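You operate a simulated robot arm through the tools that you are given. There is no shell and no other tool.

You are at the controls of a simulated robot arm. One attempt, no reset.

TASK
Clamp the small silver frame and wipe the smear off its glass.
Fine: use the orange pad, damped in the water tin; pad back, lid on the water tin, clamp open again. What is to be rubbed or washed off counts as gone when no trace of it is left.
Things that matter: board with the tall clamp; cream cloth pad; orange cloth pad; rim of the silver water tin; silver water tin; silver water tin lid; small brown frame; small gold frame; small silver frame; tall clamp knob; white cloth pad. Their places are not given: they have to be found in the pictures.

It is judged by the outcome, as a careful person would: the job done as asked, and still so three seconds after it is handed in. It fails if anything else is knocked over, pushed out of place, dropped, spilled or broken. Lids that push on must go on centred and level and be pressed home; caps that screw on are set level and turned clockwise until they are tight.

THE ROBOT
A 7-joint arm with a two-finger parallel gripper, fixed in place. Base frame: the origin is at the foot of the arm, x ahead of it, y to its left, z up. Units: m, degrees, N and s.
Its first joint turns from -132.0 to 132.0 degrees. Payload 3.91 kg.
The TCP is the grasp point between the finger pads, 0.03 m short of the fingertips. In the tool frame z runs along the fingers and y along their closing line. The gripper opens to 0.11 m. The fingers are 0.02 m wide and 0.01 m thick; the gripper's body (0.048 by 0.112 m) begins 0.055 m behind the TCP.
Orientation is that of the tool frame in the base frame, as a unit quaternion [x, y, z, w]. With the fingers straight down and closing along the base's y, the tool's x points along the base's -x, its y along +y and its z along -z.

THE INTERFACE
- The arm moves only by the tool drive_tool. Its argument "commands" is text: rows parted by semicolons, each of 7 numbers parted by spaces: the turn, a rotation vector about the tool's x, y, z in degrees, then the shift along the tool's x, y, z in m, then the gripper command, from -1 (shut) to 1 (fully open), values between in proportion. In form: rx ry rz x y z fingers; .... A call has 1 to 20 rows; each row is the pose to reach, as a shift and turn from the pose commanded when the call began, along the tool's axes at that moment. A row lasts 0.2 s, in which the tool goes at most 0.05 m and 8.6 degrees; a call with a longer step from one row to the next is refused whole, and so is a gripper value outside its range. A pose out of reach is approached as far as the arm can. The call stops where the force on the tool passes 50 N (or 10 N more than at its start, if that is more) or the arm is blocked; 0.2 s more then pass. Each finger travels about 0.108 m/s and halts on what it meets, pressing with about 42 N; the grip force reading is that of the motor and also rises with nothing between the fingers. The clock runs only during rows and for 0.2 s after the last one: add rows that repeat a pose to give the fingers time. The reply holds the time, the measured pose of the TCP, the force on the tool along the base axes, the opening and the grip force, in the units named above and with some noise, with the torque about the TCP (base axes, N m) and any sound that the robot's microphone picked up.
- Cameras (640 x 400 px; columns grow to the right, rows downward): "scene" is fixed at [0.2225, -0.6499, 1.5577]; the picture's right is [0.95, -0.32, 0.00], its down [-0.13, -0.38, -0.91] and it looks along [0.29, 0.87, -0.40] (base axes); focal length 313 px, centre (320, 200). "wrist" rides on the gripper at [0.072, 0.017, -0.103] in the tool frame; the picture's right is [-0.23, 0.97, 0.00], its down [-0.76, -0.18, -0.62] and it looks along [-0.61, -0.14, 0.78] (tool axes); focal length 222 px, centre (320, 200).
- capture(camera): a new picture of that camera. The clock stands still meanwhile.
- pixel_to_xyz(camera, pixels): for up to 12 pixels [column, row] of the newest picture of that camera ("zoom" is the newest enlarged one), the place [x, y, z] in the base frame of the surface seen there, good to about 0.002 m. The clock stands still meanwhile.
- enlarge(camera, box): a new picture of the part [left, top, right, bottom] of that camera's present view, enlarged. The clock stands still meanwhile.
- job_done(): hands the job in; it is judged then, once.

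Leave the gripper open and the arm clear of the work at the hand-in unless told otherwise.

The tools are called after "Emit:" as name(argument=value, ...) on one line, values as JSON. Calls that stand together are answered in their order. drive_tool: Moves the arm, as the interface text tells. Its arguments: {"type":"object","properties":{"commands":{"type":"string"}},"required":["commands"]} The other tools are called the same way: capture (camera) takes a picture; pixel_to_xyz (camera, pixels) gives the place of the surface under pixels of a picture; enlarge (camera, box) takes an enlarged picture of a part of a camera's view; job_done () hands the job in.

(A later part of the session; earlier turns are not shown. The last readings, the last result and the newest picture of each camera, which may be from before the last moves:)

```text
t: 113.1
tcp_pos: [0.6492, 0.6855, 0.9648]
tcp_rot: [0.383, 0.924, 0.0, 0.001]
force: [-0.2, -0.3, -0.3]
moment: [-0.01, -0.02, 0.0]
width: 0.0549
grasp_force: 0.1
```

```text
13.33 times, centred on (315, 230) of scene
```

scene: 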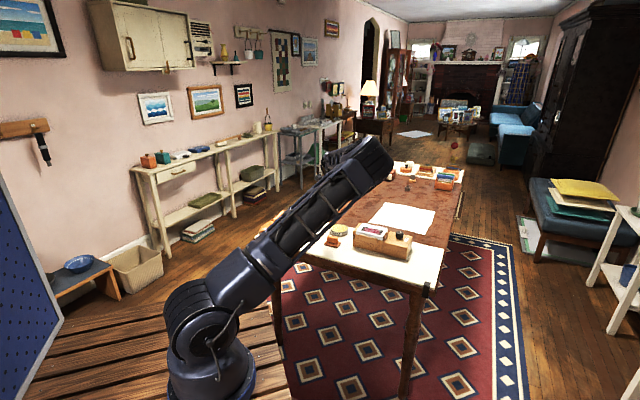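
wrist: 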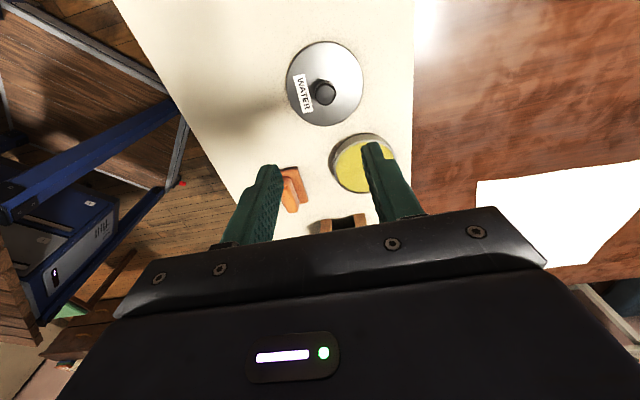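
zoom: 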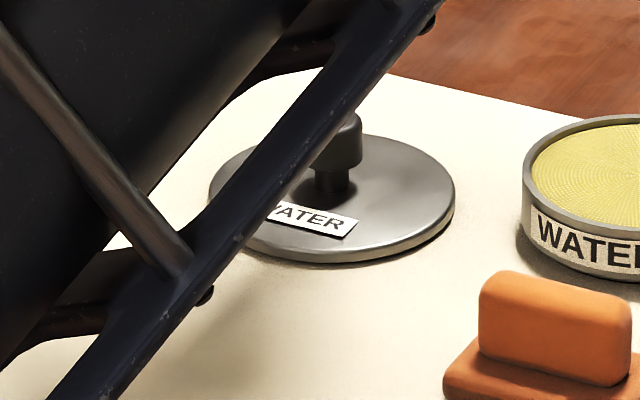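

Knob head centre (0.6488, 0.6963), top z = 0.800, about 0.019 across; lid plate top 0.769. Approach: shift, then lower to TCP ≈ 0.85 first.

Emit:
drive_tool(commands="0 0 0 0.0078 0.0075 0.02 0; 0 0 0 0.0078 0.0075 0.06 0; 0 0 0 0.0078 0.0075 0.10 0; 0 0 0 0.0078 0.0075 0.115 0; 0 0 0 0.0078 0.0075 0.115 0")

Emit:
capture(camera="wrist")

Emit:
enlarge(camera="wrist", box=[240, 40, 400, 220])

```text
t: 114.3
tcp_pos: [0.6495, 0.6959, 0.8516]
tcp_rot: [0.383, 0.924, 0.0, 0.001]
force: [-0.4, 0.7, -0.3]
moment: [0.01, 0.01, -0.02]
width: 0.0549
grasp_force: 0.0
```

```text
taken
```

wrist: 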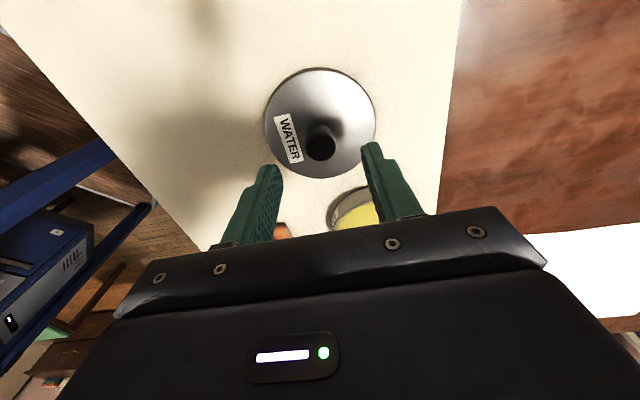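

```text
2.22 times, centred on (320, 130) of wrist
```

zoom: 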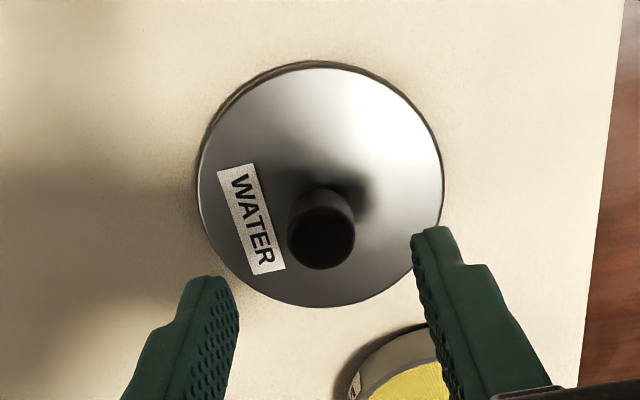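

The knob is midway between the fingers. Lower 0.044 m to TCP ≈ 0.8075 and close on the knob head.

Emit:
drive_tool(commands="0 0 0 0 0 0.02 0; 0 0 0 0 0 0.036 0; 0 0 0 0 0 0.044 0; 0 0 0 0 0 0.044 0; 0 0 0 0 0 0.044 -0.4; 0 0 0 0 0 0.044 -0.8; 0 0 0 0 0 0.044 -1; 0 0 0 0 0 0.044 -1")

Emit:
enlarge(camera="wrist", box=[240, 40, 400, 220])

```text
t: 116.1
tcp_pos: [0.6485, 0.6957, 0.8056]
tcp_rot: [0.384, 0.923, -0.001, 0.001]
force: [-0.3, -0.4, 0.8]
moment: [0.01, 0.01, 0.02]
width: 0.0224
grasp_force: 42.4
```

```text
2.22 times, centred on (320, 130) of wrist
```

zoom: 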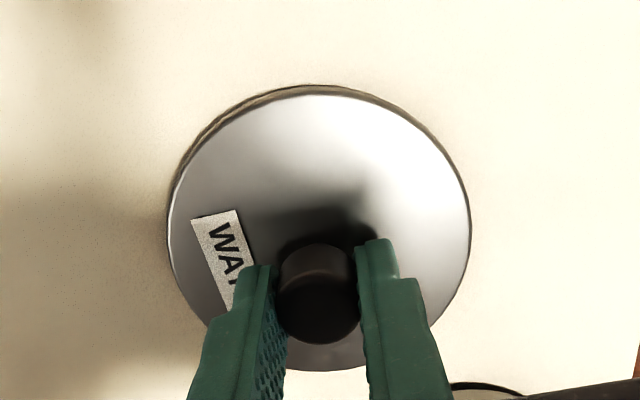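

Knob gripped (0.022). Lift slowly by 0.07 m.

Emit:
drive_tool(commands="0 0 0 0 0 -0.001 -1; 0 0 0 0 0 -0.003 -1; 0 0 0 0 0 -0.006 -1; 0 0 0 0 0 -0.010 -1; 0 0 0 0 0 -0.015 -1; 0 0 0 0 0 -0.021 -1; 0 0 0 0 0 -0.028 -1; 0 0 0 0 0 -0.036 -1; 0 0 0 0 0 -0.044 -1; 0 0 0 0 0 -0.052 -1; 0 0 0 0 0 -0.06 -1; 0 0 0 0 0 -0.066 -1; 0 0 0 0 0 -0.07 -1; 0 0 0 0 0 -0.07 -1")

Emit:
capture(camera="wrist")

Emit:
enlarge(camera="wrist", box=[240, 40, 400, 220])

Emit:
enlarge(camera="scene", box=[295, 205, 355, 250])

```text
t: 119.1
tcp_pos: [0.646, 0.6961, 0.8773]
tcp_rot: [0.383, 0.924, 0.0, 0.0]
force: [0.3, -0.3, -0.2]
moment: [-0.01, -0.01, -0.03]
width: 0.0223
grasp_force: 42.0
```

```text
taken
```

wrist: 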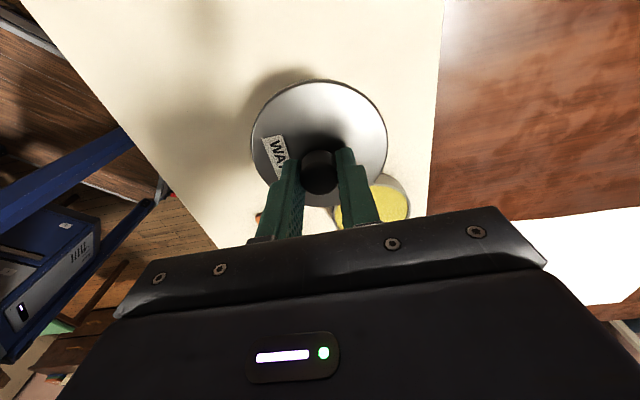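

```text
2.22 times, centred on (320, 130) of wrist
```

zoom: 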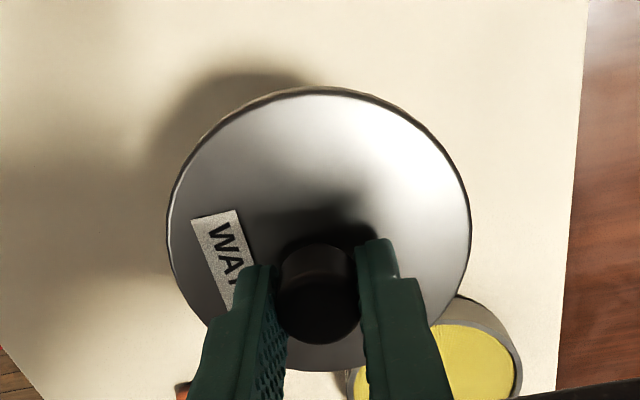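

```text
8.89 times, centred on (325, 228) of scene
```

zoom: 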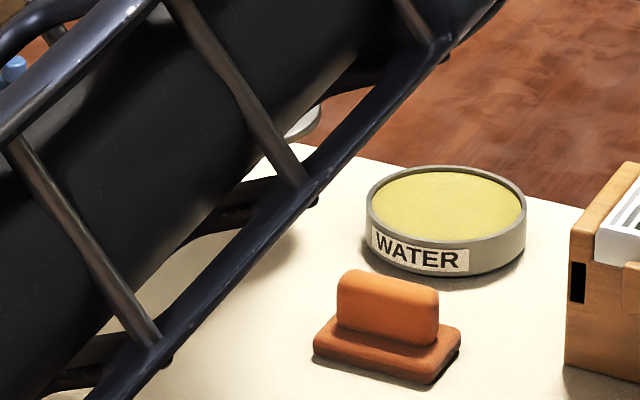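

Lid held level. I'll measure the lid outline relative to the TCP, and the tin rim from the scene camera.

Emit:
pixel_to_xyz(camera="zoom", pixels=[[368, 220], [376, 200], [400, 175], [430, 168], [465, 171], [500, 182], [520, 205], [522, 225], [500, 238], [450, 245], [400, 235], [375, 220]])

Emit:
pixel_to_xyz(camera="wrist", pixels=[[253, 150], [255, 125], [270, 102], [295, 86], [320, 82], [350, 88], [375, 108], [384, 135], [384, 160], [265, 175], [318, 160]])

```text
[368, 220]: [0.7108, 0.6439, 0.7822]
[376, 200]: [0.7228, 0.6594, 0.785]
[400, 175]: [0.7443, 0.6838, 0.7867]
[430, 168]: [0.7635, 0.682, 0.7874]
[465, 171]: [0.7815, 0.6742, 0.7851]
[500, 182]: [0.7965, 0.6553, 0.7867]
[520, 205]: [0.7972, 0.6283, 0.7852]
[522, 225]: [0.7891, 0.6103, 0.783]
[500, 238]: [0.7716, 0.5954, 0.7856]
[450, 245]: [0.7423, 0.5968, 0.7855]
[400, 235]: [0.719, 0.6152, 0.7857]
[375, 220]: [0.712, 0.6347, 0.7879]
```

```text
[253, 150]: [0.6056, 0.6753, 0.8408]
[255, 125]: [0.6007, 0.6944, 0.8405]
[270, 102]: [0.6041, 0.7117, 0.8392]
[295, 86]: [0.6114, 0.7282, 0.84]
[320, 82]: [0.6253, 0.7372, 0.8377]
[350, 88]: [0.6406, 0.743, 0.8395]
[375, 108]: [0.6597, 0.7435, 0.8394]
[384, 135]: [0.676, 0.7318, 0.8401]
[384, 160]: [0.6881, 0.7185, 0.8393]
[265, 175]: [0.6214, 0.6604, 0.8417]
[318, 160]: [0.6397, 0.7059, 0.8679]
```

I'll take a tighter scene zoom of the tin to sample its rim ring more precisely.

Emit:
enlarge(camera="scene", box=[326, 218, 352, 240])

```text
16.00 times, centred on (339, 229) of scene
```

zoom: 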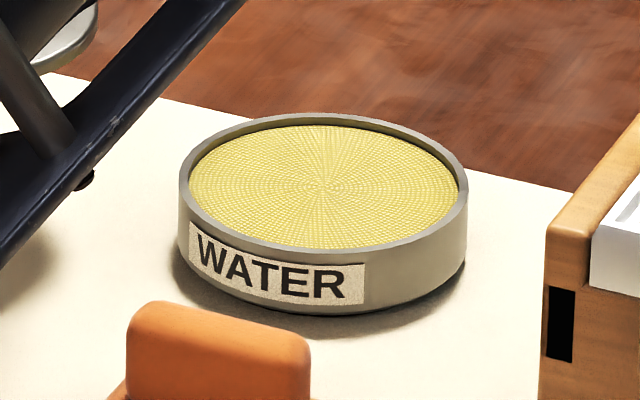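

I'll query symmetric rim points and the sponge centre in this zoom.

Emit:
pixel_to_xyz(camera="zoom", pixels=[[323, 187], [184, 180], [464, 190], [318, 117], [330, 252], [215, 137], [425, 145], [430, 235], [225, 232], [240, 187], [405, 187], [324, 150]])

Emit:
pixel_to_xyz(camera="zoom", pixels=[[323, 187], [325, 185], [321, 189], [186, 190], [463, 200], [260, 122], [385, 126], [275, 248], [385, 248], [195, 155], [450, 165]])

```text
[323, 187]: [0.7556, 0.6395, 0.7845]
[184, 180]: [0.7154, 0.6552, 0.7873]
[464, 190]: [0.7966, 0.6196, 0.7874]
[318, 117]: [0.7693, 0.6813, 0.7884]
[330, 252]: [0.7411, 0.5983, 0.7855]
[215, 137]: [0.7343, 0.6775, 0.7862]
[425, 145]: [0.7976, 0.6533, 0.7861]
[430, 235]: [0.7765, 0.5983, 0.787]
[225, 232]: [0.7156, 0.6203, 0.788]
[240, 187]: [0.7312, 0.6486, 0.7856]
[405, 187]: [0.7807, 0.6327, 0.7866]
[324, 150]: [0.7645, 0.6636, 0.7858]
```

```text
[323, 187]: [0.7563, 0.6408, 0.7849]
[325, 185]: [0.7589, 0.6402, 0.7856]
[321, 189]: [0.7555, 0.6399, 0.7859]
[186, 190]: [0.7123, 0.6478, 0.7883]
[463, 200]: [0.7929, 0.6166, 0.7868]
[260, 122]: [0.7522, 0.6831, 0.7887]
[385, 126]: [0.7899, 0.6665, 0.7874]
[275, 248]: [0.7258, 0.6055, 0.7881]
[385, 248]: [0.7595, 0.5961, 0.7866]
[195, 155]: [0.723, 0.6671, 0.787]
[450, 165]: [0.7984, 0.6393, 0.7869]
```

Estimates of the tin centre from the two cameras differ by about 4 mm, so I'll align visually: carry the lid over the tin at this height first, then compare edges in both cameras.

Emit:
drive_tool(commands="0 0 0 -0.004 0.0013 0 -1; 0 0 0 -0.011 0.0035 0 -1; 0 0 0 -0.022 0.007 0 -1; 0 0 0 -0.036 0.0114 0 -1; 0 0 0 -0.051 0.0162 0 -1; 0 0 0 -0.066 0.0209 0 -1; 0 0 0 -0.081 0.0257 0 -1; 0 0 0 -0.094 0.0298 0 -1; 0 0 0 -0.104 0.033 0 -1; 0 0 0 -0.111 0.0352 0 -1; 0 0 0 -0.1138 0.0361 0 -1; 0 0 0 -0.1138 0.0361 0.008 -1; 0 0 0 -0.1138 0.0361 0.018 -1; 0 0 0 -0.1138 0.0361 0.028 -1; 0 0 0 -0.1138 0.0361 0.032 -1; 0 0 0 -0.1138 0.0361 0.032 -1")

Emit:
capture(camera="wrist")

Emit:
enlarge(camera="wrist", box=[240, 60, 400, 240])

Emit:
enlarge(camera="scene", box=[326, 214, 352, 240])

```text
t: 122.5
tcp_pos: [0.7554, 0.6409, 0.8442]
tcp_rot: [0.383, 0.924, 0.0, 0.001]
force: [0.3, 0.3, 0.4]
moment: [0.0, 0.02, 0.02]
width: 0.0224
grasp_force: 42.4
```

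```text
taken
```

wrist: 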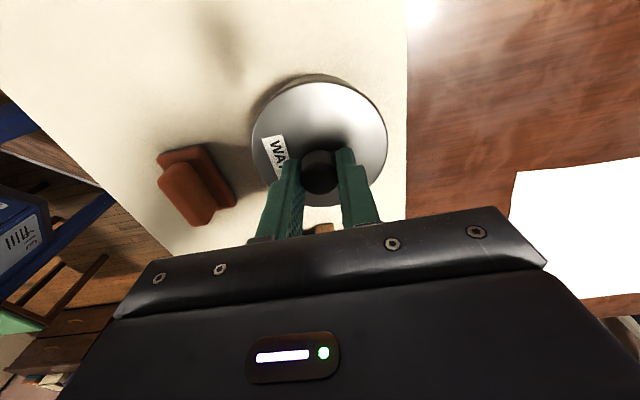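

```text
2.22 times, centred on (320, 150) of wrist
```

zoom: 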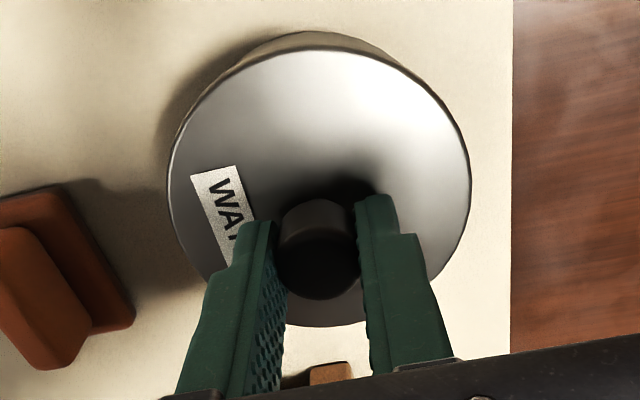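

```text
15.38 times, centred on (339, 227) of scene
```

zoom: 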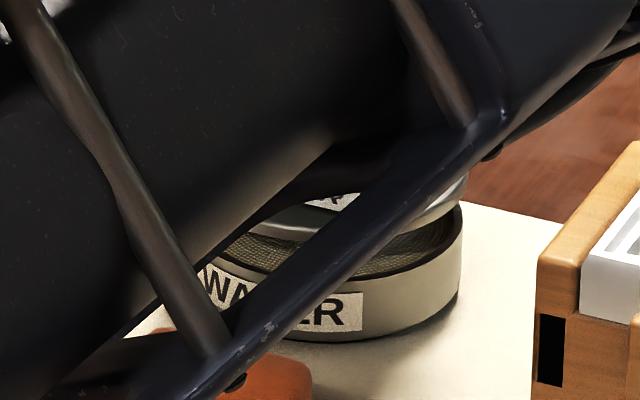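

The lid looks aligned across; along u it's about 1.5 mm too far toward −u by the edge geometry. I'll shift 1.5 mm (+u) and lower slowly toward contact (lid bottom ≈ 0.790).

Emit:
drive_tool(commands="0 0 0 -0.0015 0 0 -1; 0 0 0 -0.0015 0 0.003 -1; 0 0 0 -0.0015 0 0.006 -1; 0 0 0 -0.0015 0 0.009 -1; 0 0 0 -0.0015 0 0.009 -1")

Emit:
enlarge(camera="wrist", box=[240, 60, 400, 240])

Emit:
enlarge(camera="scene", box=[326, 214, 352, 240])

```text
t: 123.7
tcp_pos: [0.7557, 0.6405, 0.837]
tcp_rot: [0.383, 0.924, 0.0, 0.001]
force: [-0.1, -0.7, -0.5]
moment: [0.04, 0.01, 0.0]
width: 0.0223
grasp_force: 42.0
```

```text
2.22 times, centred on (320, 150) of wrist
```

zoom: 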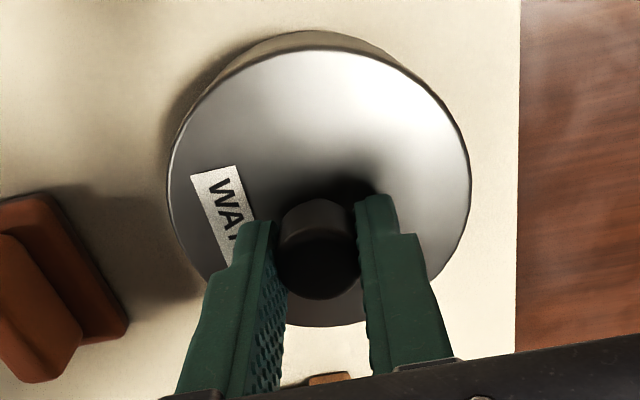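

```text
15.38 times, centred on (339, 227) of scene
```

zoom: 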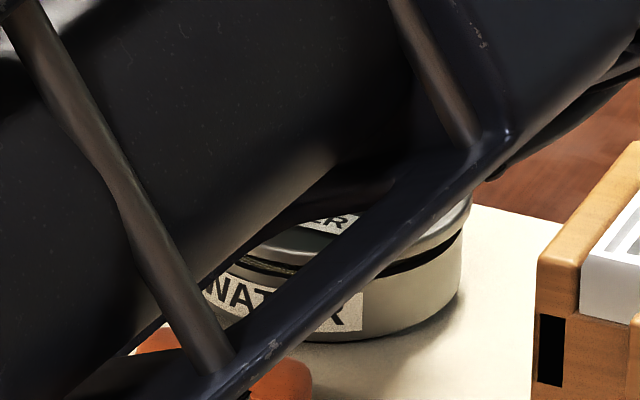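

Close to contact, no force. I'll zoom on the wrist view's upper arc to compare tin wall and lid edge more precisely.

Emit:
enlarge(camera="wrist", box=[245, 65, 395, 150])

```text
4.27 times, centred on (320, 108) of wrist
```

zoom: 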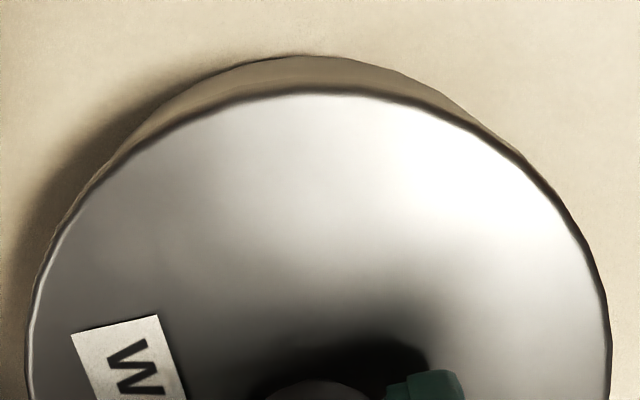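

The tin's arc is shifted slightly left of the lid (apex at 310 vs 320), so the lid should move about 1.5 mm toward −v (tool −y). Adjust and recheck.

Emit:
drive_tool(commands="0 0 0 0 -0.0015 0 -1; 0 0 0 0 -0.0015 0 -1")

Emit:
enlarge(camera="wrist", box=[245, 65, 395, 150])

Emit:
enlarge(camera="scene", box=[326, 214, 352, 240])

```text
t: 124.3
tcp_pos: [0.7534, 0.6393, 0.8371]
tcp_rot: [0.383, 0.924, -0.001, 0.001]
force: [-1.1, 0.5, -0.2]
moment: [0.02, 0.02, 0.0]
width: 0.0225
grasp_force: 42.0
```

```text
4.27 times, centred on (320, 108) of wrist
```

zoom: 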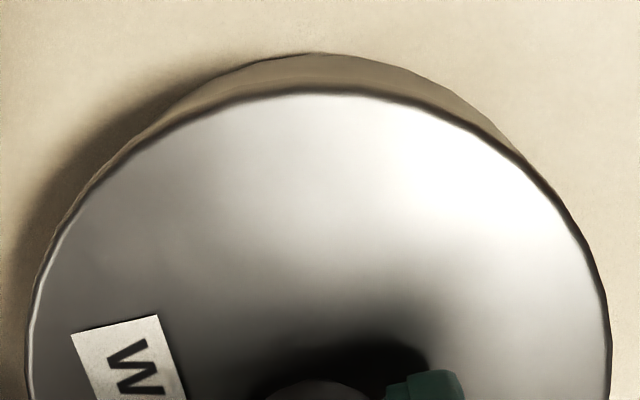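

```text
15.38 times, centred on (339, 227) of scene
```

zoom: 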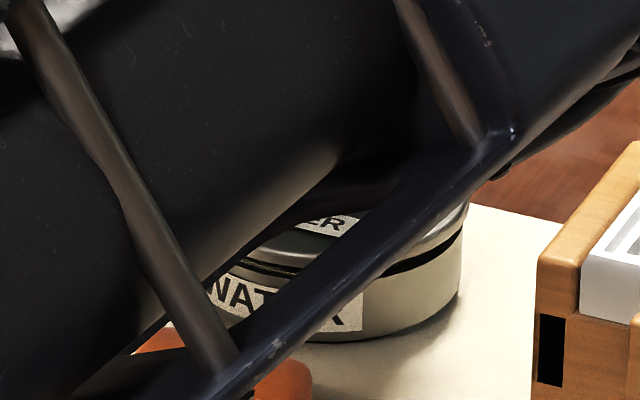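

Now the arcs are symmetric, and edge geometry gives concentricity within ~0.5 mm. Lower in 1 mm steps and watch force and moment.

Emit:
drive_tool(commands="0 0 0 0 0 0.001 -1; 0 0 0 0 0 0.002 -1; 0 0 0 0 0 0.003 -1; 0 0 0 0 0 0.004 -1; 0 0 0 0 0 0.004 -1")

```text
t: 125.5
tcp_pos: [0.7536, 0.6397, 0.8335]
tcp_rot: [0.383, 0.924, 0.0, 0.0]
force: [1.4, 0.0, -1.5]
moment: [-0.03, 0.03, -0.05]
width: 0.0225
grasp_force: 42.3
```

Emit:
drive_tool(commands="0 0 0 0 0 0.001 -1; 0 0 0 0 0 0.002 -1; 0 0 0 0 0 0.003 -1; 0 0 0 0 0 0.003 -1")

```text
t: 126.5
tcp_pos: [0.7547, 0.6388, 0.8309]
tcp_rot: [0.383, 0.924, 0.001, 0.001]
force: [-0.5, -0.6, 9.5]
moment: [-0.02, 0.05, 0.01]
width: 0.0225
grasp_force: 41.8
```

Contact at 9.5 N with nearly no moment: level and centred. Press further in small steps to push it home.

Emit:
drive_tool(commands="0 0 0 0 0 0.001 -1; 0 0 0 0 0 0.002 -1; 0 0 0 0 0 0.003 -1; 0 0 0 0 0 0.003 -1")

Emit:
enlarge(camera="scene", box=[326, 214, 352, 240])

Emit:
enlarge(camera="wrist", box=[245, 65, 395, 150])

```text
t: 127.5
tcp_pos: [0.7545, 0.6396, 0.829]
tcp_rot: [0.383, 0.924, 0.002, 0.002]
force: [-1.5, 0.9, 39.4]
moment: [-0.01, 0.14, 0.0]
width: 0.0227
grasp_force: 42.6
```

```text
15.38 times, centred on (339, 227) of scene
```

zoom: 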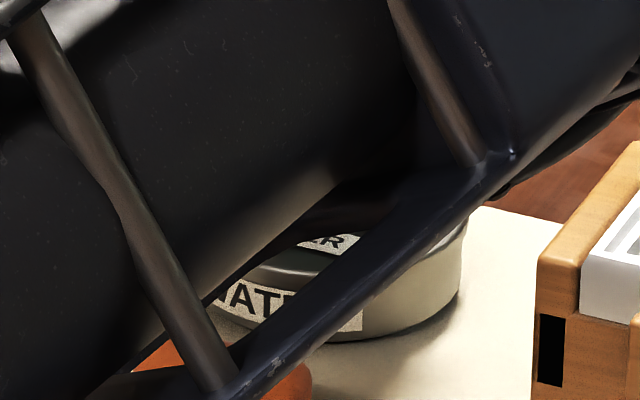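

```text
4.27 times, centred on (320, 108) of wrist
```

zoom: 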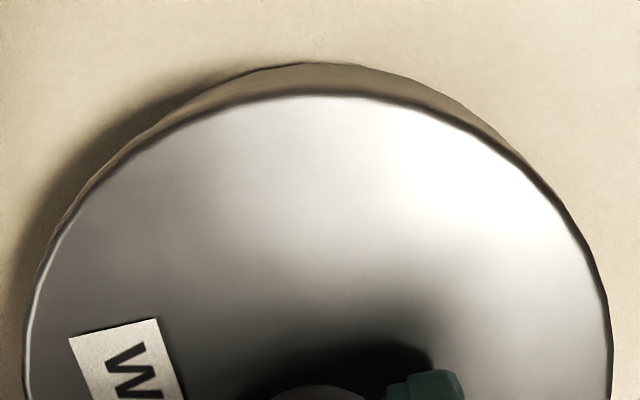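

39 N with level contact, no click heard. I'll press slightly more (the limit is 50 N).

Emit:
drive_tool(commands="0 0 0 0 0 0.0005 -1; 0 0 0 0 0 0.001 -1; 0 0 0 0 0 0.001 -1")

```text
t: 128.1
tcp_pos: [0.7549, 0.6402, 0.8288]
tcp_rot: [0.382, 0.924, 0.003, 0.002]
force: [0.5, 1.7, 11.1]
moment: [-0.3, 0.12, -0.01]
width: 0.0225
grasp_force: 42.4
stopped in row 3: the force on the tool passed its limit at 51 N (the readings are from after the stop); the commanded pose is now the measured one
```

It hit 51 N and now carries 11 N about 2 mm lower than first contact, so the lid has gone down some. Press once more in fine steps to see whether it still moves.

Emit:
drive_tool(commands="0 0 0 0 0 0.0007 -1; 0 0 0 0 0 0.0014 -1; 0 0 0 0 0 0.0021 -1; 0 0 0 0 0 0.0026 -1; 0 0 0 0 0 0.0026 -1")

```text
t: 129.2
tcp_pos: [0.7554, 0.6407, 0.8279]
tcp_rot: [0.384, 0.923, 0.004, 0.001]
force: [0.3, 1.9, 10.0]
moment: [-0.23, 0.31, 0.03]
width: 0.0222
grasp_force: 42.0
stopped in row 5: the force on the tool passed its limit at 52 N (the readings are from after the stop); the commanded pose is now the measured one
```

Force limit again with little movement. I'll release the knob, rise, and inspect the lid's seating.

Emit:
drive_tool(commands="0 0 0 0 0 -0.0005 -0.6; 0 0 0 0 0 -0.0005 -0.3; 0 0 0 0 0 -0.0005 -0.3; 0 0 0 0 0 -0.02 -0.3; 0 0 0 0 0 -0.05 -0.3; 0 0 0 0 0 -0.09 -0.3; 0 0 0 0 0 -0.12 -0.3; 0 0 0 0 0 -0.12 -0.3")

Emit:
capture(camera="wrist")

Emit:
enlarge(camera="wrist", box=[250, 30, 390, 140])

Emit:
enlarge(camera="scene", box=[326, 214, 352, 240])

```text
t: 131.0
tcp_pos: [0.7549, 0.6403, 0.9479]
tcp_rot: [0.383, 0.924, 0.002, 0.001]
force: [-0.2, -0.4, -0.5]
moment: [0.02, -0.02, -0.03]
width: 0.0386
grasp_force: 0.1
```

```text
taken
```

wrist: 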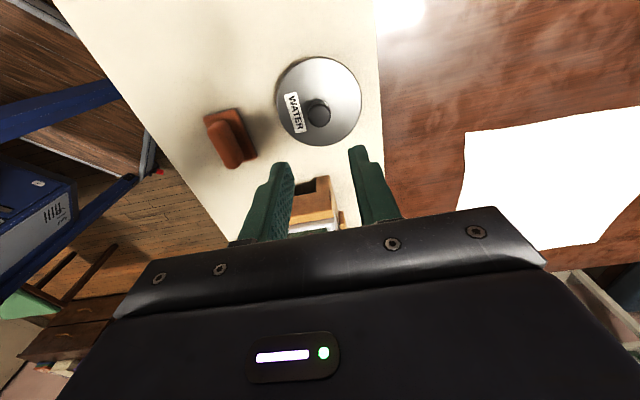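

```text
3.64 times, centred on (320, 85) of wrist
```

zoom: 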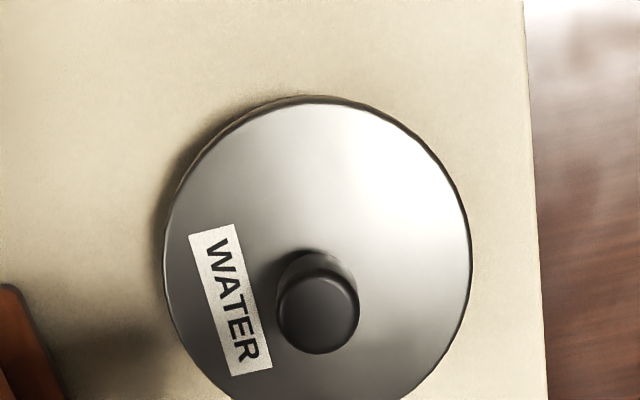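

```text
15.38 times, centred on (339, 227) of scene
```

zoom: 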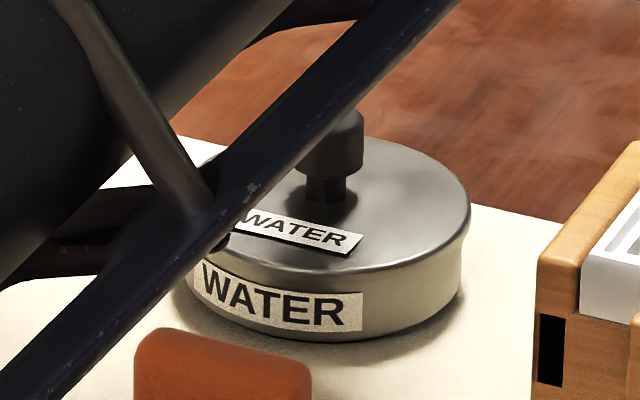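

The lid sits on the tin looking level and centred. I'll measure lid top heights on several sides, plus the knob top.

Emit:
pixel_to_xyz(camera="zoom", pixels=[[440, 190], [400, 250], [300, 255], [380, 155], [410, 210], [350, 262], [455, 225], [345, 115], [340, 150]])

Emit:
pixel_to_xyz(camera="wrist", pixels=[[283, 95], [318, 60], [355, 90], [350, 125], [318, 112], [300, 70], [340, 70], [320, 90], [325, 140], [282, 110], [300, 135]])

```text
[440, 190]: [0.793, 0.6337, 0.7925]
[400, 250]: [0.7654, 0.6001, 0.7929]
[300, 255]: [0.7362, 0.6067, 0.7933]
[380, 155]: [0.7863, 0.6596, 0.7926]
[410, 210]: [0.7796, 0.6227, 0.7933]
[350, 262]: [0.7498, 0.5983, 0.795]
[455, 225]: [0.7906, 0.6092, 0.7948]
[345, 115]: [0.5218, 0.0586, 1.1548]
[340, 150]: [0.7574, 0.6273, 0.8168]
```

```text
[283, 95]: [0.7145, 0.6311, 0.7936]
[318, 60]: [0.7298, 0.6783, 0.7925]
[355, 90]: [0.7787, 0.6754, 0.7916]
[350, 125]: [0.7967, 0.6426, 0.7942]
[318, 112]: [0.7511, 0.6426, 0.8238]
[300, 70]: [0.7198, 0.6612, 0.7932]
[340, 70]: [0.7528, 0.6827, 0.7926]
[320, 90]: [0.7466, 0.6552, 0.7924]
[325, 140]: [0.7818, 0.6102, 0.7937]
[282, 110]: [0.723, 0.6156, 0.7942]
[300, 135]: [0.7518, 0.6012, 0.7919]
```

The lid top is at 0.793 all round (level), 5 mm over the rim. To be sure it's home, I'll close the fingers and press down on the knob top (z ≈ 0.824) directly. First move to just above it, fixing the tiny tilt.

Emit:
pixel_to_xyz(camera="wrist", pixels=[[319, 117], [310, 116], [328, 116], [319, 107], [319, 125], [318, 115], [320, 118]])

Emit:
drive_tool(commands="0.26 0 0 0.002 0 0.02 -0.6; 0.26 0 0 0.002 0 0.045 -1; 0.26 0 0 0.002 0 0.07 -1; 0.26 0 0 0.002 0 0.085 -1; 0.26 0 0 0.002 0 0.085 -1; 0.26 0 0 0.002 0 0.085 -1")

Emit:
enlarge(camera="wrist", box=[240, 60, 400, 240])

```text
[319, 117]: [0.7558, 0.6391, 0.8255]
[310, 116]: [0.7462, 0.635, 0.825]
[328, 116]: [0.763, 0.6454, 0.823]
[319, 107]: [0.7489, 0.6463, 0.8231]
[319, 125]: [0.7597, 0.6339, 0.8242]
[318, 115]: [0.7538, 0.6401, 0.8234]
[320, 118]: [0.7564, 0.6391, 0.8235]
```

```text
t: 132.4
tcp_pos: [0.7529, 0.6401, 0.8617]
tcp_rot: [0.383, 0.924, 0.001, 0.001]
force: [-0.3, -0.3, 0.8]
moment: [0.04, 0.01, 0.02]
width: 0.0001
grasp_force: 37.6
```

```text
2.22 times, centred on (320, 150) of wrist
```

zoom: 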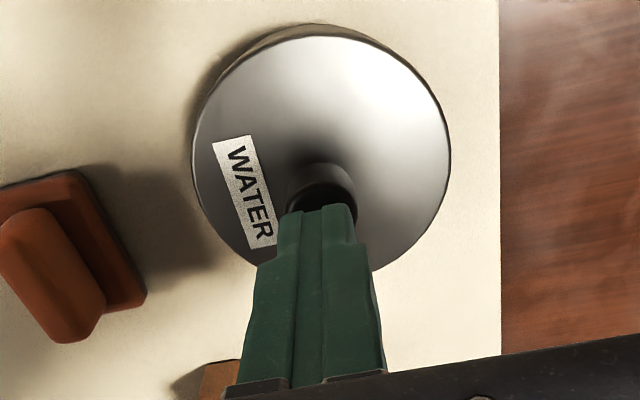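

Closed fingertips are right above the knob (knob centre ≈ 0.7545, 0.640). Press down: 7 mm, then 1 mm steps.

Emit:
drive_tool(commands="0 0 0 0 0 0.004 -1; 0 0 0 0 0 0.006 -1; 0 0 0 0 0 0.008 -1; 0 0 0 0 0 0.009 -1; 0 0 0 0 0 0.01 -1; 0 0 0 0 0 0.01 -1")

```text
t: 133.8
tcp_pos: [0.7529, 0.6401, 0.8539]
tcp_rot: [0.384, 0.924, 0.002, 0.0]
force: [-1.6, -2.2, 17.8]
moment: [-0.1, 0.04, 0.01]
width: 0.0
grasp_force: 37.4
```

Emit:
drive_tool(commands="0 0 0 0 0 0.001 -1; 0 0 0 0 0 0.002 -1; 0 0 0 0 0 0.003 -1; 0 0 0 0 0 0.003 -1")

```text
t: 134.9
tcp_pos: [0.7551, 0.6417, 0.8534]
tcp_rot: [0.383, 0.924, 0.003, 0.001]
force: [1.6, 2.2, 11.5]
moment: [0.02, -0.07, 0.04]
width: 0.0001
grasp_force: 38.1
stopped in row 4: the force on the tool passed its limit at 51 N (the readings are from after the stop); the commanded pose is now the measured one
```

At 51 N it no longer moves (rigid): the lid is home. Rise, and I'll inspect from the scene later with the arm away. Next go up and open the fingers a bit.

Emit:
drive_tool(commands="0 0 0 0 0 -0.01 -1; 0 0 0 0 0 -0.04 -0.6; 0 0 0 0 0 -0.08 -0.1; 0 0 0 0 0 -0.12 -0.1; 0 0 0 0 0 -0.12 -0.1")

Emit:
enlarge(camera="wrist", box=[250, 30, 390, 140])

Emit:
pixel_to_xyz(camera="zoom", pixels=[[200, 200], [420, 180], [320, 110], [350, 370], [230, 330], [430, 320], [300, 180], [315, 235]])

```text
t: 136.1
tcp_pos: [0.7534, 0.6409, 0.9728]
tcp_rot: [0.384, 0.923, 0.002, 0.001]
force: [0.7, 0.2, -1.2]
moment: [-0.01, 0.01, 0.01]
width: 0.0497
grasp_force: 0.0
```

```text
3.64 times, centred on (320, 85) of wrist
```

zoom: 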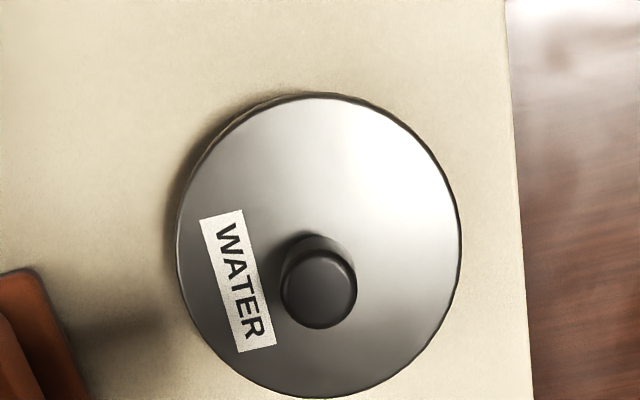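

```text
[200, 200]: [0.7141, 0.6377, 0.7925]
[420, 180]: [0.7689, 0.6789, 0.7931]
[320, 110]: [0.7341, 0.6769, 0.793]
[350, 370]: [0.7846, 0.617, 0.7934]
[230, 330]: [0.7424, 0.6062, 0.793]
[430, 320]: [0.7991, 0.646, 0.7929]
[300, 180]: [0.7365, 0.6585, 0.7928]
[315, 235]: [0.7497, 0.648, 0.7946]
```

Lid is level at 0.793 all round. Now back to the clamp knob at (0.949, 0.402): travel at this height while turning +45° (to yaw 90°).

Emit:
drive_tool(commands="0.05 0 5.6 -0.0384 -0.0038 0 -0.1; 0.1 0 11.2 -0.0768 -0.0077 0 -0.1; 0.15 0 16.8 -0.1152 -0.0115 0 -0.1; 0.2 0 22.4 -0.1536 -0.0153 0 -0.1; 0.26 0 28 -0.192 -0.0191 0 -0.1; 0.26 0 33.6 -0.2304 -0.023 0 -0.1; 0.26 0 39.2 -0.2688 -0.0268 0 -0.1; 0.26 0 45 -0.3072 -0.0306 0 -0.1; 0.26 0 45 -0.3072 -0.0306 0 -0.1")

Emit:
capture(camera="wrist")

Emit:
enlarge(camera="wrist", box=[240, 60, 380, 170])

Emit:
capture(camera="scene")

```text
t: 138.1
tcp_pos: [0.9503, 0.4025, 0.9733]
tcp_rot: [0.707, 0.707, 0.0, -0.001]
force: [-0.5, 0.6, 0.0]
moment: [0.01, 0.04, 0.03]
width: 0.0491
grasp_force: 0.0
```

```text
taken
```

wrist: 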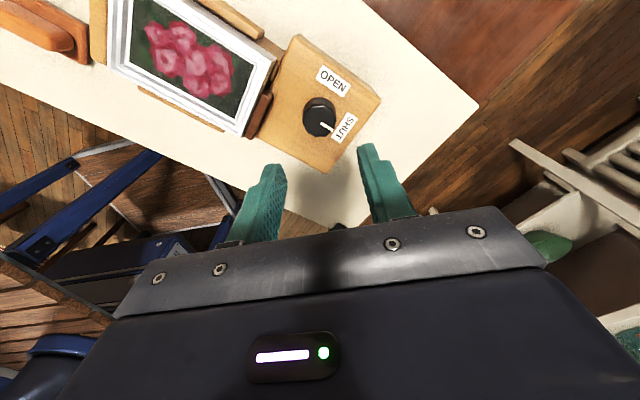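

```text
3.64 times, centred on (310, 115) of wrist
```

zoom: 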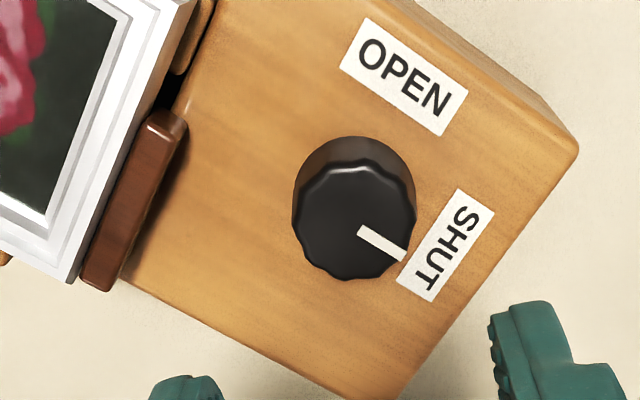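

```text
taken
```

scene: 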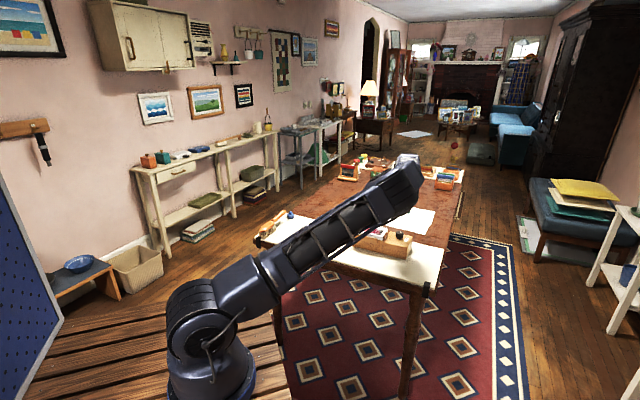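

The knob points at SHUT, and the glass is clean in this view too. Lower to z ≈ 0.905, then to 0.8635 around the knob.

Emit:
drive_tool(commands="0 0 0 0 -0.0008 0.03 -0.1; 0 0 0 0 -0.0008 0.06 -0.1; 0 0 0 0 -0.0008 0.085 -0.1; 0 0 0 0 -0.0008 0.1 -0.1; 0 0 0 0 -0.0008 0.1095 -0.1; 0 0 0 0 -0.0008 0.1095 -0.1")

Emit:
enlarge(camera="wrist", box=[210, 70, 370, 210])

```text
t: 139.5
tcp_pos: [0.9494, 0.4026, 0.8624]
tcp_rot: [0.707, 0.707, 0.001, 0.0]
force: [0.8, 0.4, -0.1]
moment: [0.02, -0.01, 0.02]
width: 0.0494
grasp_force: 0.1
```

```text
2.86 times, centred on (290, 140) of wrist
```

zoom: 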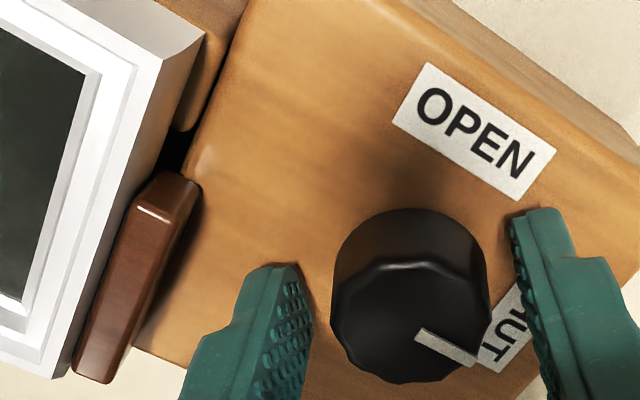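

Fingers straddle the knob. Close on it.

Emit:
drive_tool(commands="0 0 0 0 0 0 -0.3; 0 0 0 0 0 0 -0.6; 0 0 0 0 0 0 -0.7; 0 0 0 0 0 0 -0.7")

```text
t: 140.5
tcp_pos: [0.9497, 0.4028, 0.8617]
tcp_rot: [0.708, 0.706, 0.001, -0.001]
force: [15.0, 4.3, -0.4]
moment: [0.29, -0.51, 0.06]
width: 0.0356
grasp_force: 45.4
```

Gripped; small side load of 15 N, which I relieve with 0.8 mm. Turn counter-clockwise (negative rz) 48° first.

Emit:
drive_tool(commands="0 0 0 0 0.0008 0 -0.7; 0 0 -8 0 0.0008 0 -0.7; 0 0 -16 0 0.0008 0 -0.7; 0 0 -24 0 0.0006 0 -0.7; 0 0 -32 0 0.0005 0 -0.7; 0 0 -40 0 0.0004 0 -0.7; 0 0 -48 0 0.0003 0 -0.7; 0 0 -48 0 0.0003 0 -0.7")

Emit:
enlarge(camera="wrist", box=[210, 70, 370, 210])

```text
t: 142.3
tcp_pos: [0.9487, 0.4031, 0.8628]
tcp_rot: [0.359, 0.933, 0.0, -0.002]
force: [-3.3, 0.4, 6.5]
moment: [-0.2, 0.13, -0.01]
width: 0.0356
grasp_force: 45.3
```

```text
2.86 times, centred on (290, 140) of wrist
```

zoom: 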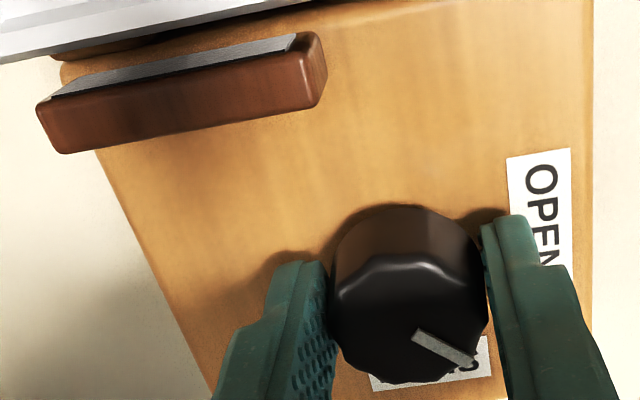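

The jaw has backed off the frame. Continue counter-clockwise to 90° total.

Emit:
drive_tool(commands="0 0 -8 0 0 0 -0.7; 0 0 -16 0 0 0 -0.7; 0 0 -24 0 0 0 -0.7; 0 0 -32 0 0 0 -0.7; 0 0 -40 0 0 0 -0.7; 0 0 -44 0 0 0 -0.7; 0 0 -44 0 0 0 -0.7")

Emit:
enlarge(camera="wrist", box=[210, 70, 370, 210])

```text
t: 143.9
tcp_pos: [0.9489, 0.401, 0.8624]
tcp_rot: [-0.018, 1.0, 0.0, 0.0]
force: [-32.7, -30.0, -4.4]
moment: [-0.97, 0.82, -0.17]
width: 0.0353
grasp_force: 44.8
```

```text
2.86 times, centred on (290, 140) of wrist
```

zoom: 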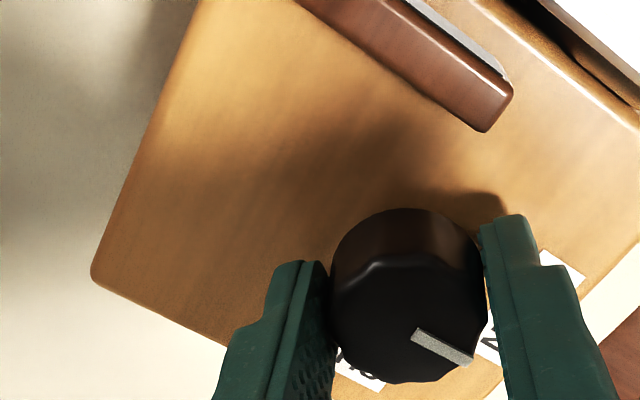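

At yaw −2° the pointer should be at OPEN again. There is a side load, so I ease 1 mm along it and check.

Emit:
drive_tool(commands="0 0 0 0.0008 -0.0008 0 -0.7; 0 0 0 0.0012 -0.0012 0 -0.7; 0 0 0 0.0012 -0.0012 0 -0.7")

Emit:
enlarge(camera="scene", box=[345, 215, 425, 275])

```text
t: 144.7
tcp_pos: [0.948, 0.4009, 0.8616]
tcp_rot: [-0.017, 1.0, 0.001, 0.0]
force: [-9.2, -11.3, -9.1]
moment: [0.05, -0.03, -0.15]
width: 0.0353
grasp_force: 44.7
```

```text
6.67 times, centred on (385, 245) of scene
```

zoom: 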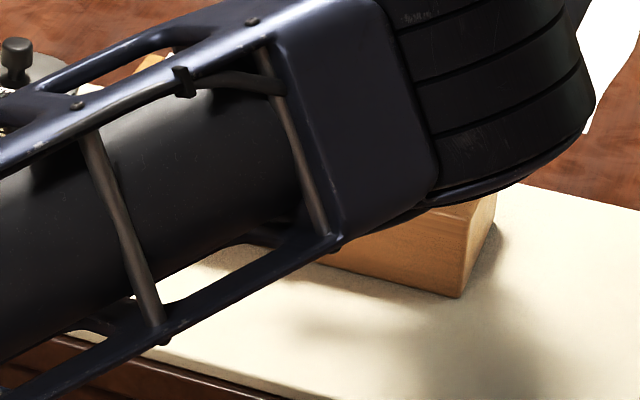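

Side load eased; torque −0.15 suggests it's at the OPEN stop. Turn 4° more to confirm by torque.

Emit:
drive_tool(commands="0 0 -2 0 0 0 -0.7; 0 0 -4 0 0 0 -0.7; 0 0 -4 0 0 0 -0.7")

Emit:
enlarge(camera="wrist", box=[260, 100, 400, 210])

```text
t: 145.5
tcp_pos: [0.9468, 0.4002, 0.862]
tcp_rot: [-0.051, 0.999, 0.002, 0.001]
force: [1.9, -2.8, -4.7]
moment: [-0.08, -0.27, -0.45]
width: 0.0354
grasp_force: 44.9
```

```text
3.64 times, centred on (330, 155) of wrist
```

zoom: 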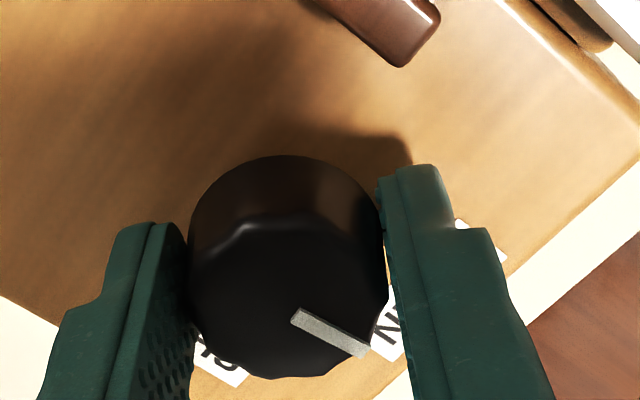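

Torque rose to −0.45 N m: at the OPEN stop. Release and lift straight up.

Emit:
drive_tool(commands="0 0 0 0 0 0 -0.4; 0 0 0 0 0 0 -0.1; 0 0 0 0 0 0 -0.1; 0 0 0 0 0 -0.02 -0.1; 0 0 0 0 0 -0.06 -0.1; 0 0 0 0 0 -0.1 -0.1; 0 0 0 0 0 -0.14 0.2; 0 0 0 0 0 -0.18 0.5; 0 0 0 0 0 -0.18 0.5")

Emit:
capture(camera="wrist")

Emit:
enlarge(camera="wrist", box=[260, 20, 420, 160])

```text
t: 147.5
tcp_pos: [0.9489, 0.4003, 1.0434]
tcp_rot: [-0.051, 0.999, 0.001, 0.0]
force: [0.3, -0.1, 0.3]
moment: [-0.03, -0.01, 0.01]
width: 0.0828
grasp_force: 0.0
```

```text
taken
```

wrist: 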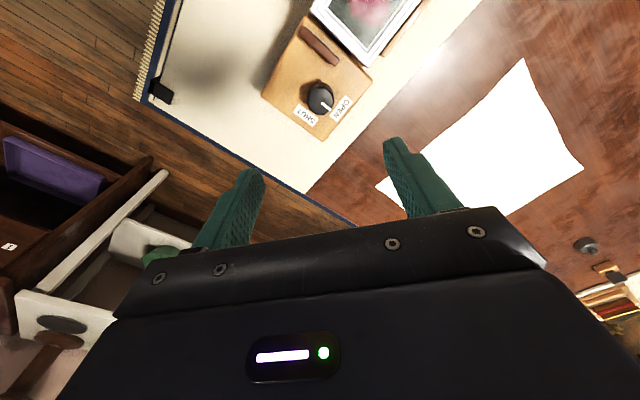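

```text
2.86 times, centred on (340, 90) of wrist
```

zoom: 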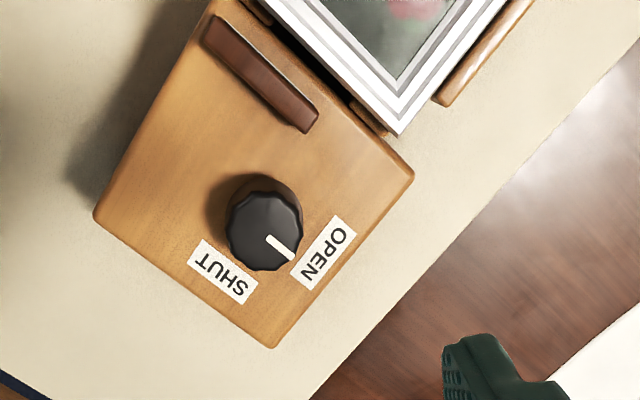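

Pointer at OPEN and the jaw is back. Retreat up and back to about (0.70, 0.43, 1.15) and inspect everything.

Emit:
drive_tool(commands="0 0 0 0.04 0.009 -0.018 0.6; 0 0 0 0.08 0.018 -0.036 0.8; 0 0 0 0.12 0.027 -0.054 1; 0 0 0 0.16 0.036 -0.072 1; 0 0 0 0.2 0.045 -0.09 1; 0 0 0 0.24 0.052 -0.105 1; 0 0 0 0.24 0.052 -0.105 1")

Emit:
capture(camera="wrist")

Emit:
enlarge(camera="wrist", box=[300, 70, 430, 210])

Emit:
enlarge(camera="wrist", box=[340, 0, 520, 110])

Emit:
capture(camera="scene")

```text
t: 149.1
tcp_pos: [0.7028, 0.4271, 1.1486]
tcp_rot: [-0.052, 0.999, 0.001, 0.0]
force: [0.1, 0.9, -0.8]
moment: [0.03, 0.02, 0.01]
width: 0.1099
grasp_force: 0.0
```

```text
taken
```

wrist: 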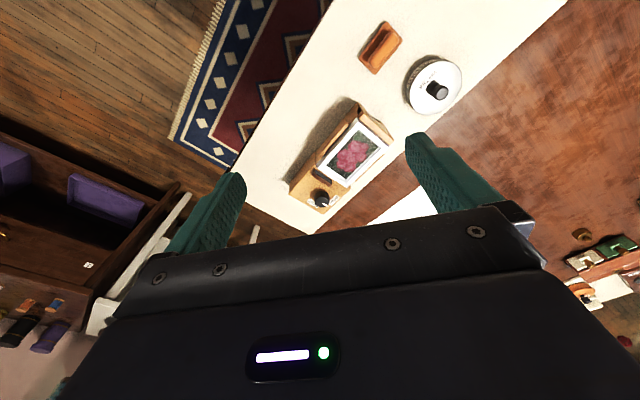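

```text
2.86 times, centred on (365, 140) of wrist
```

zoom: 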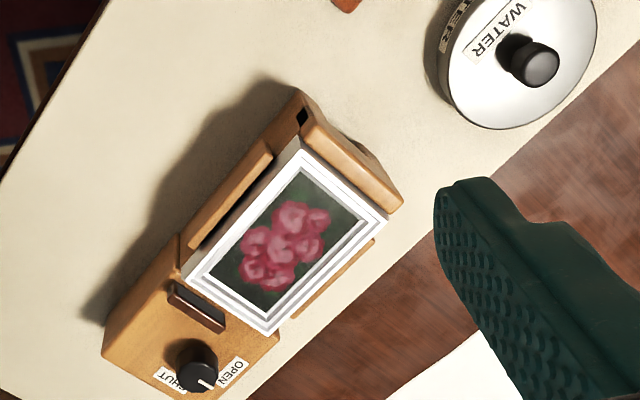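

```text
3.56 times, centred on (430, 55) of wrist
```

zoom: 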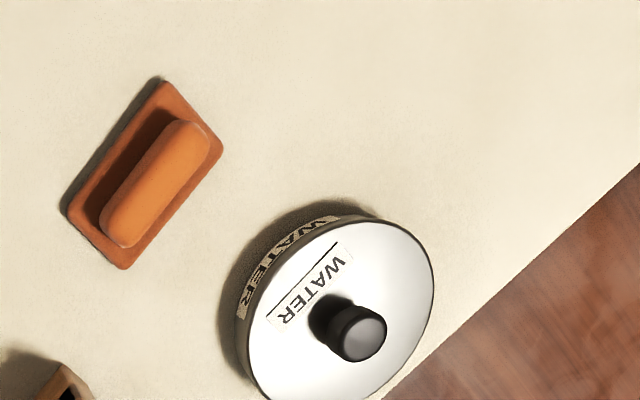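

```text
taken
```

scene: 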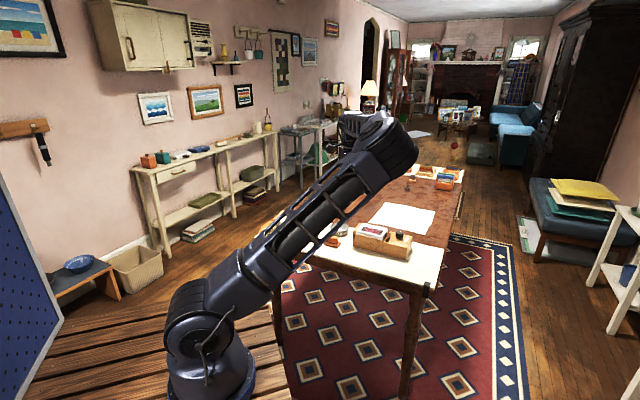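

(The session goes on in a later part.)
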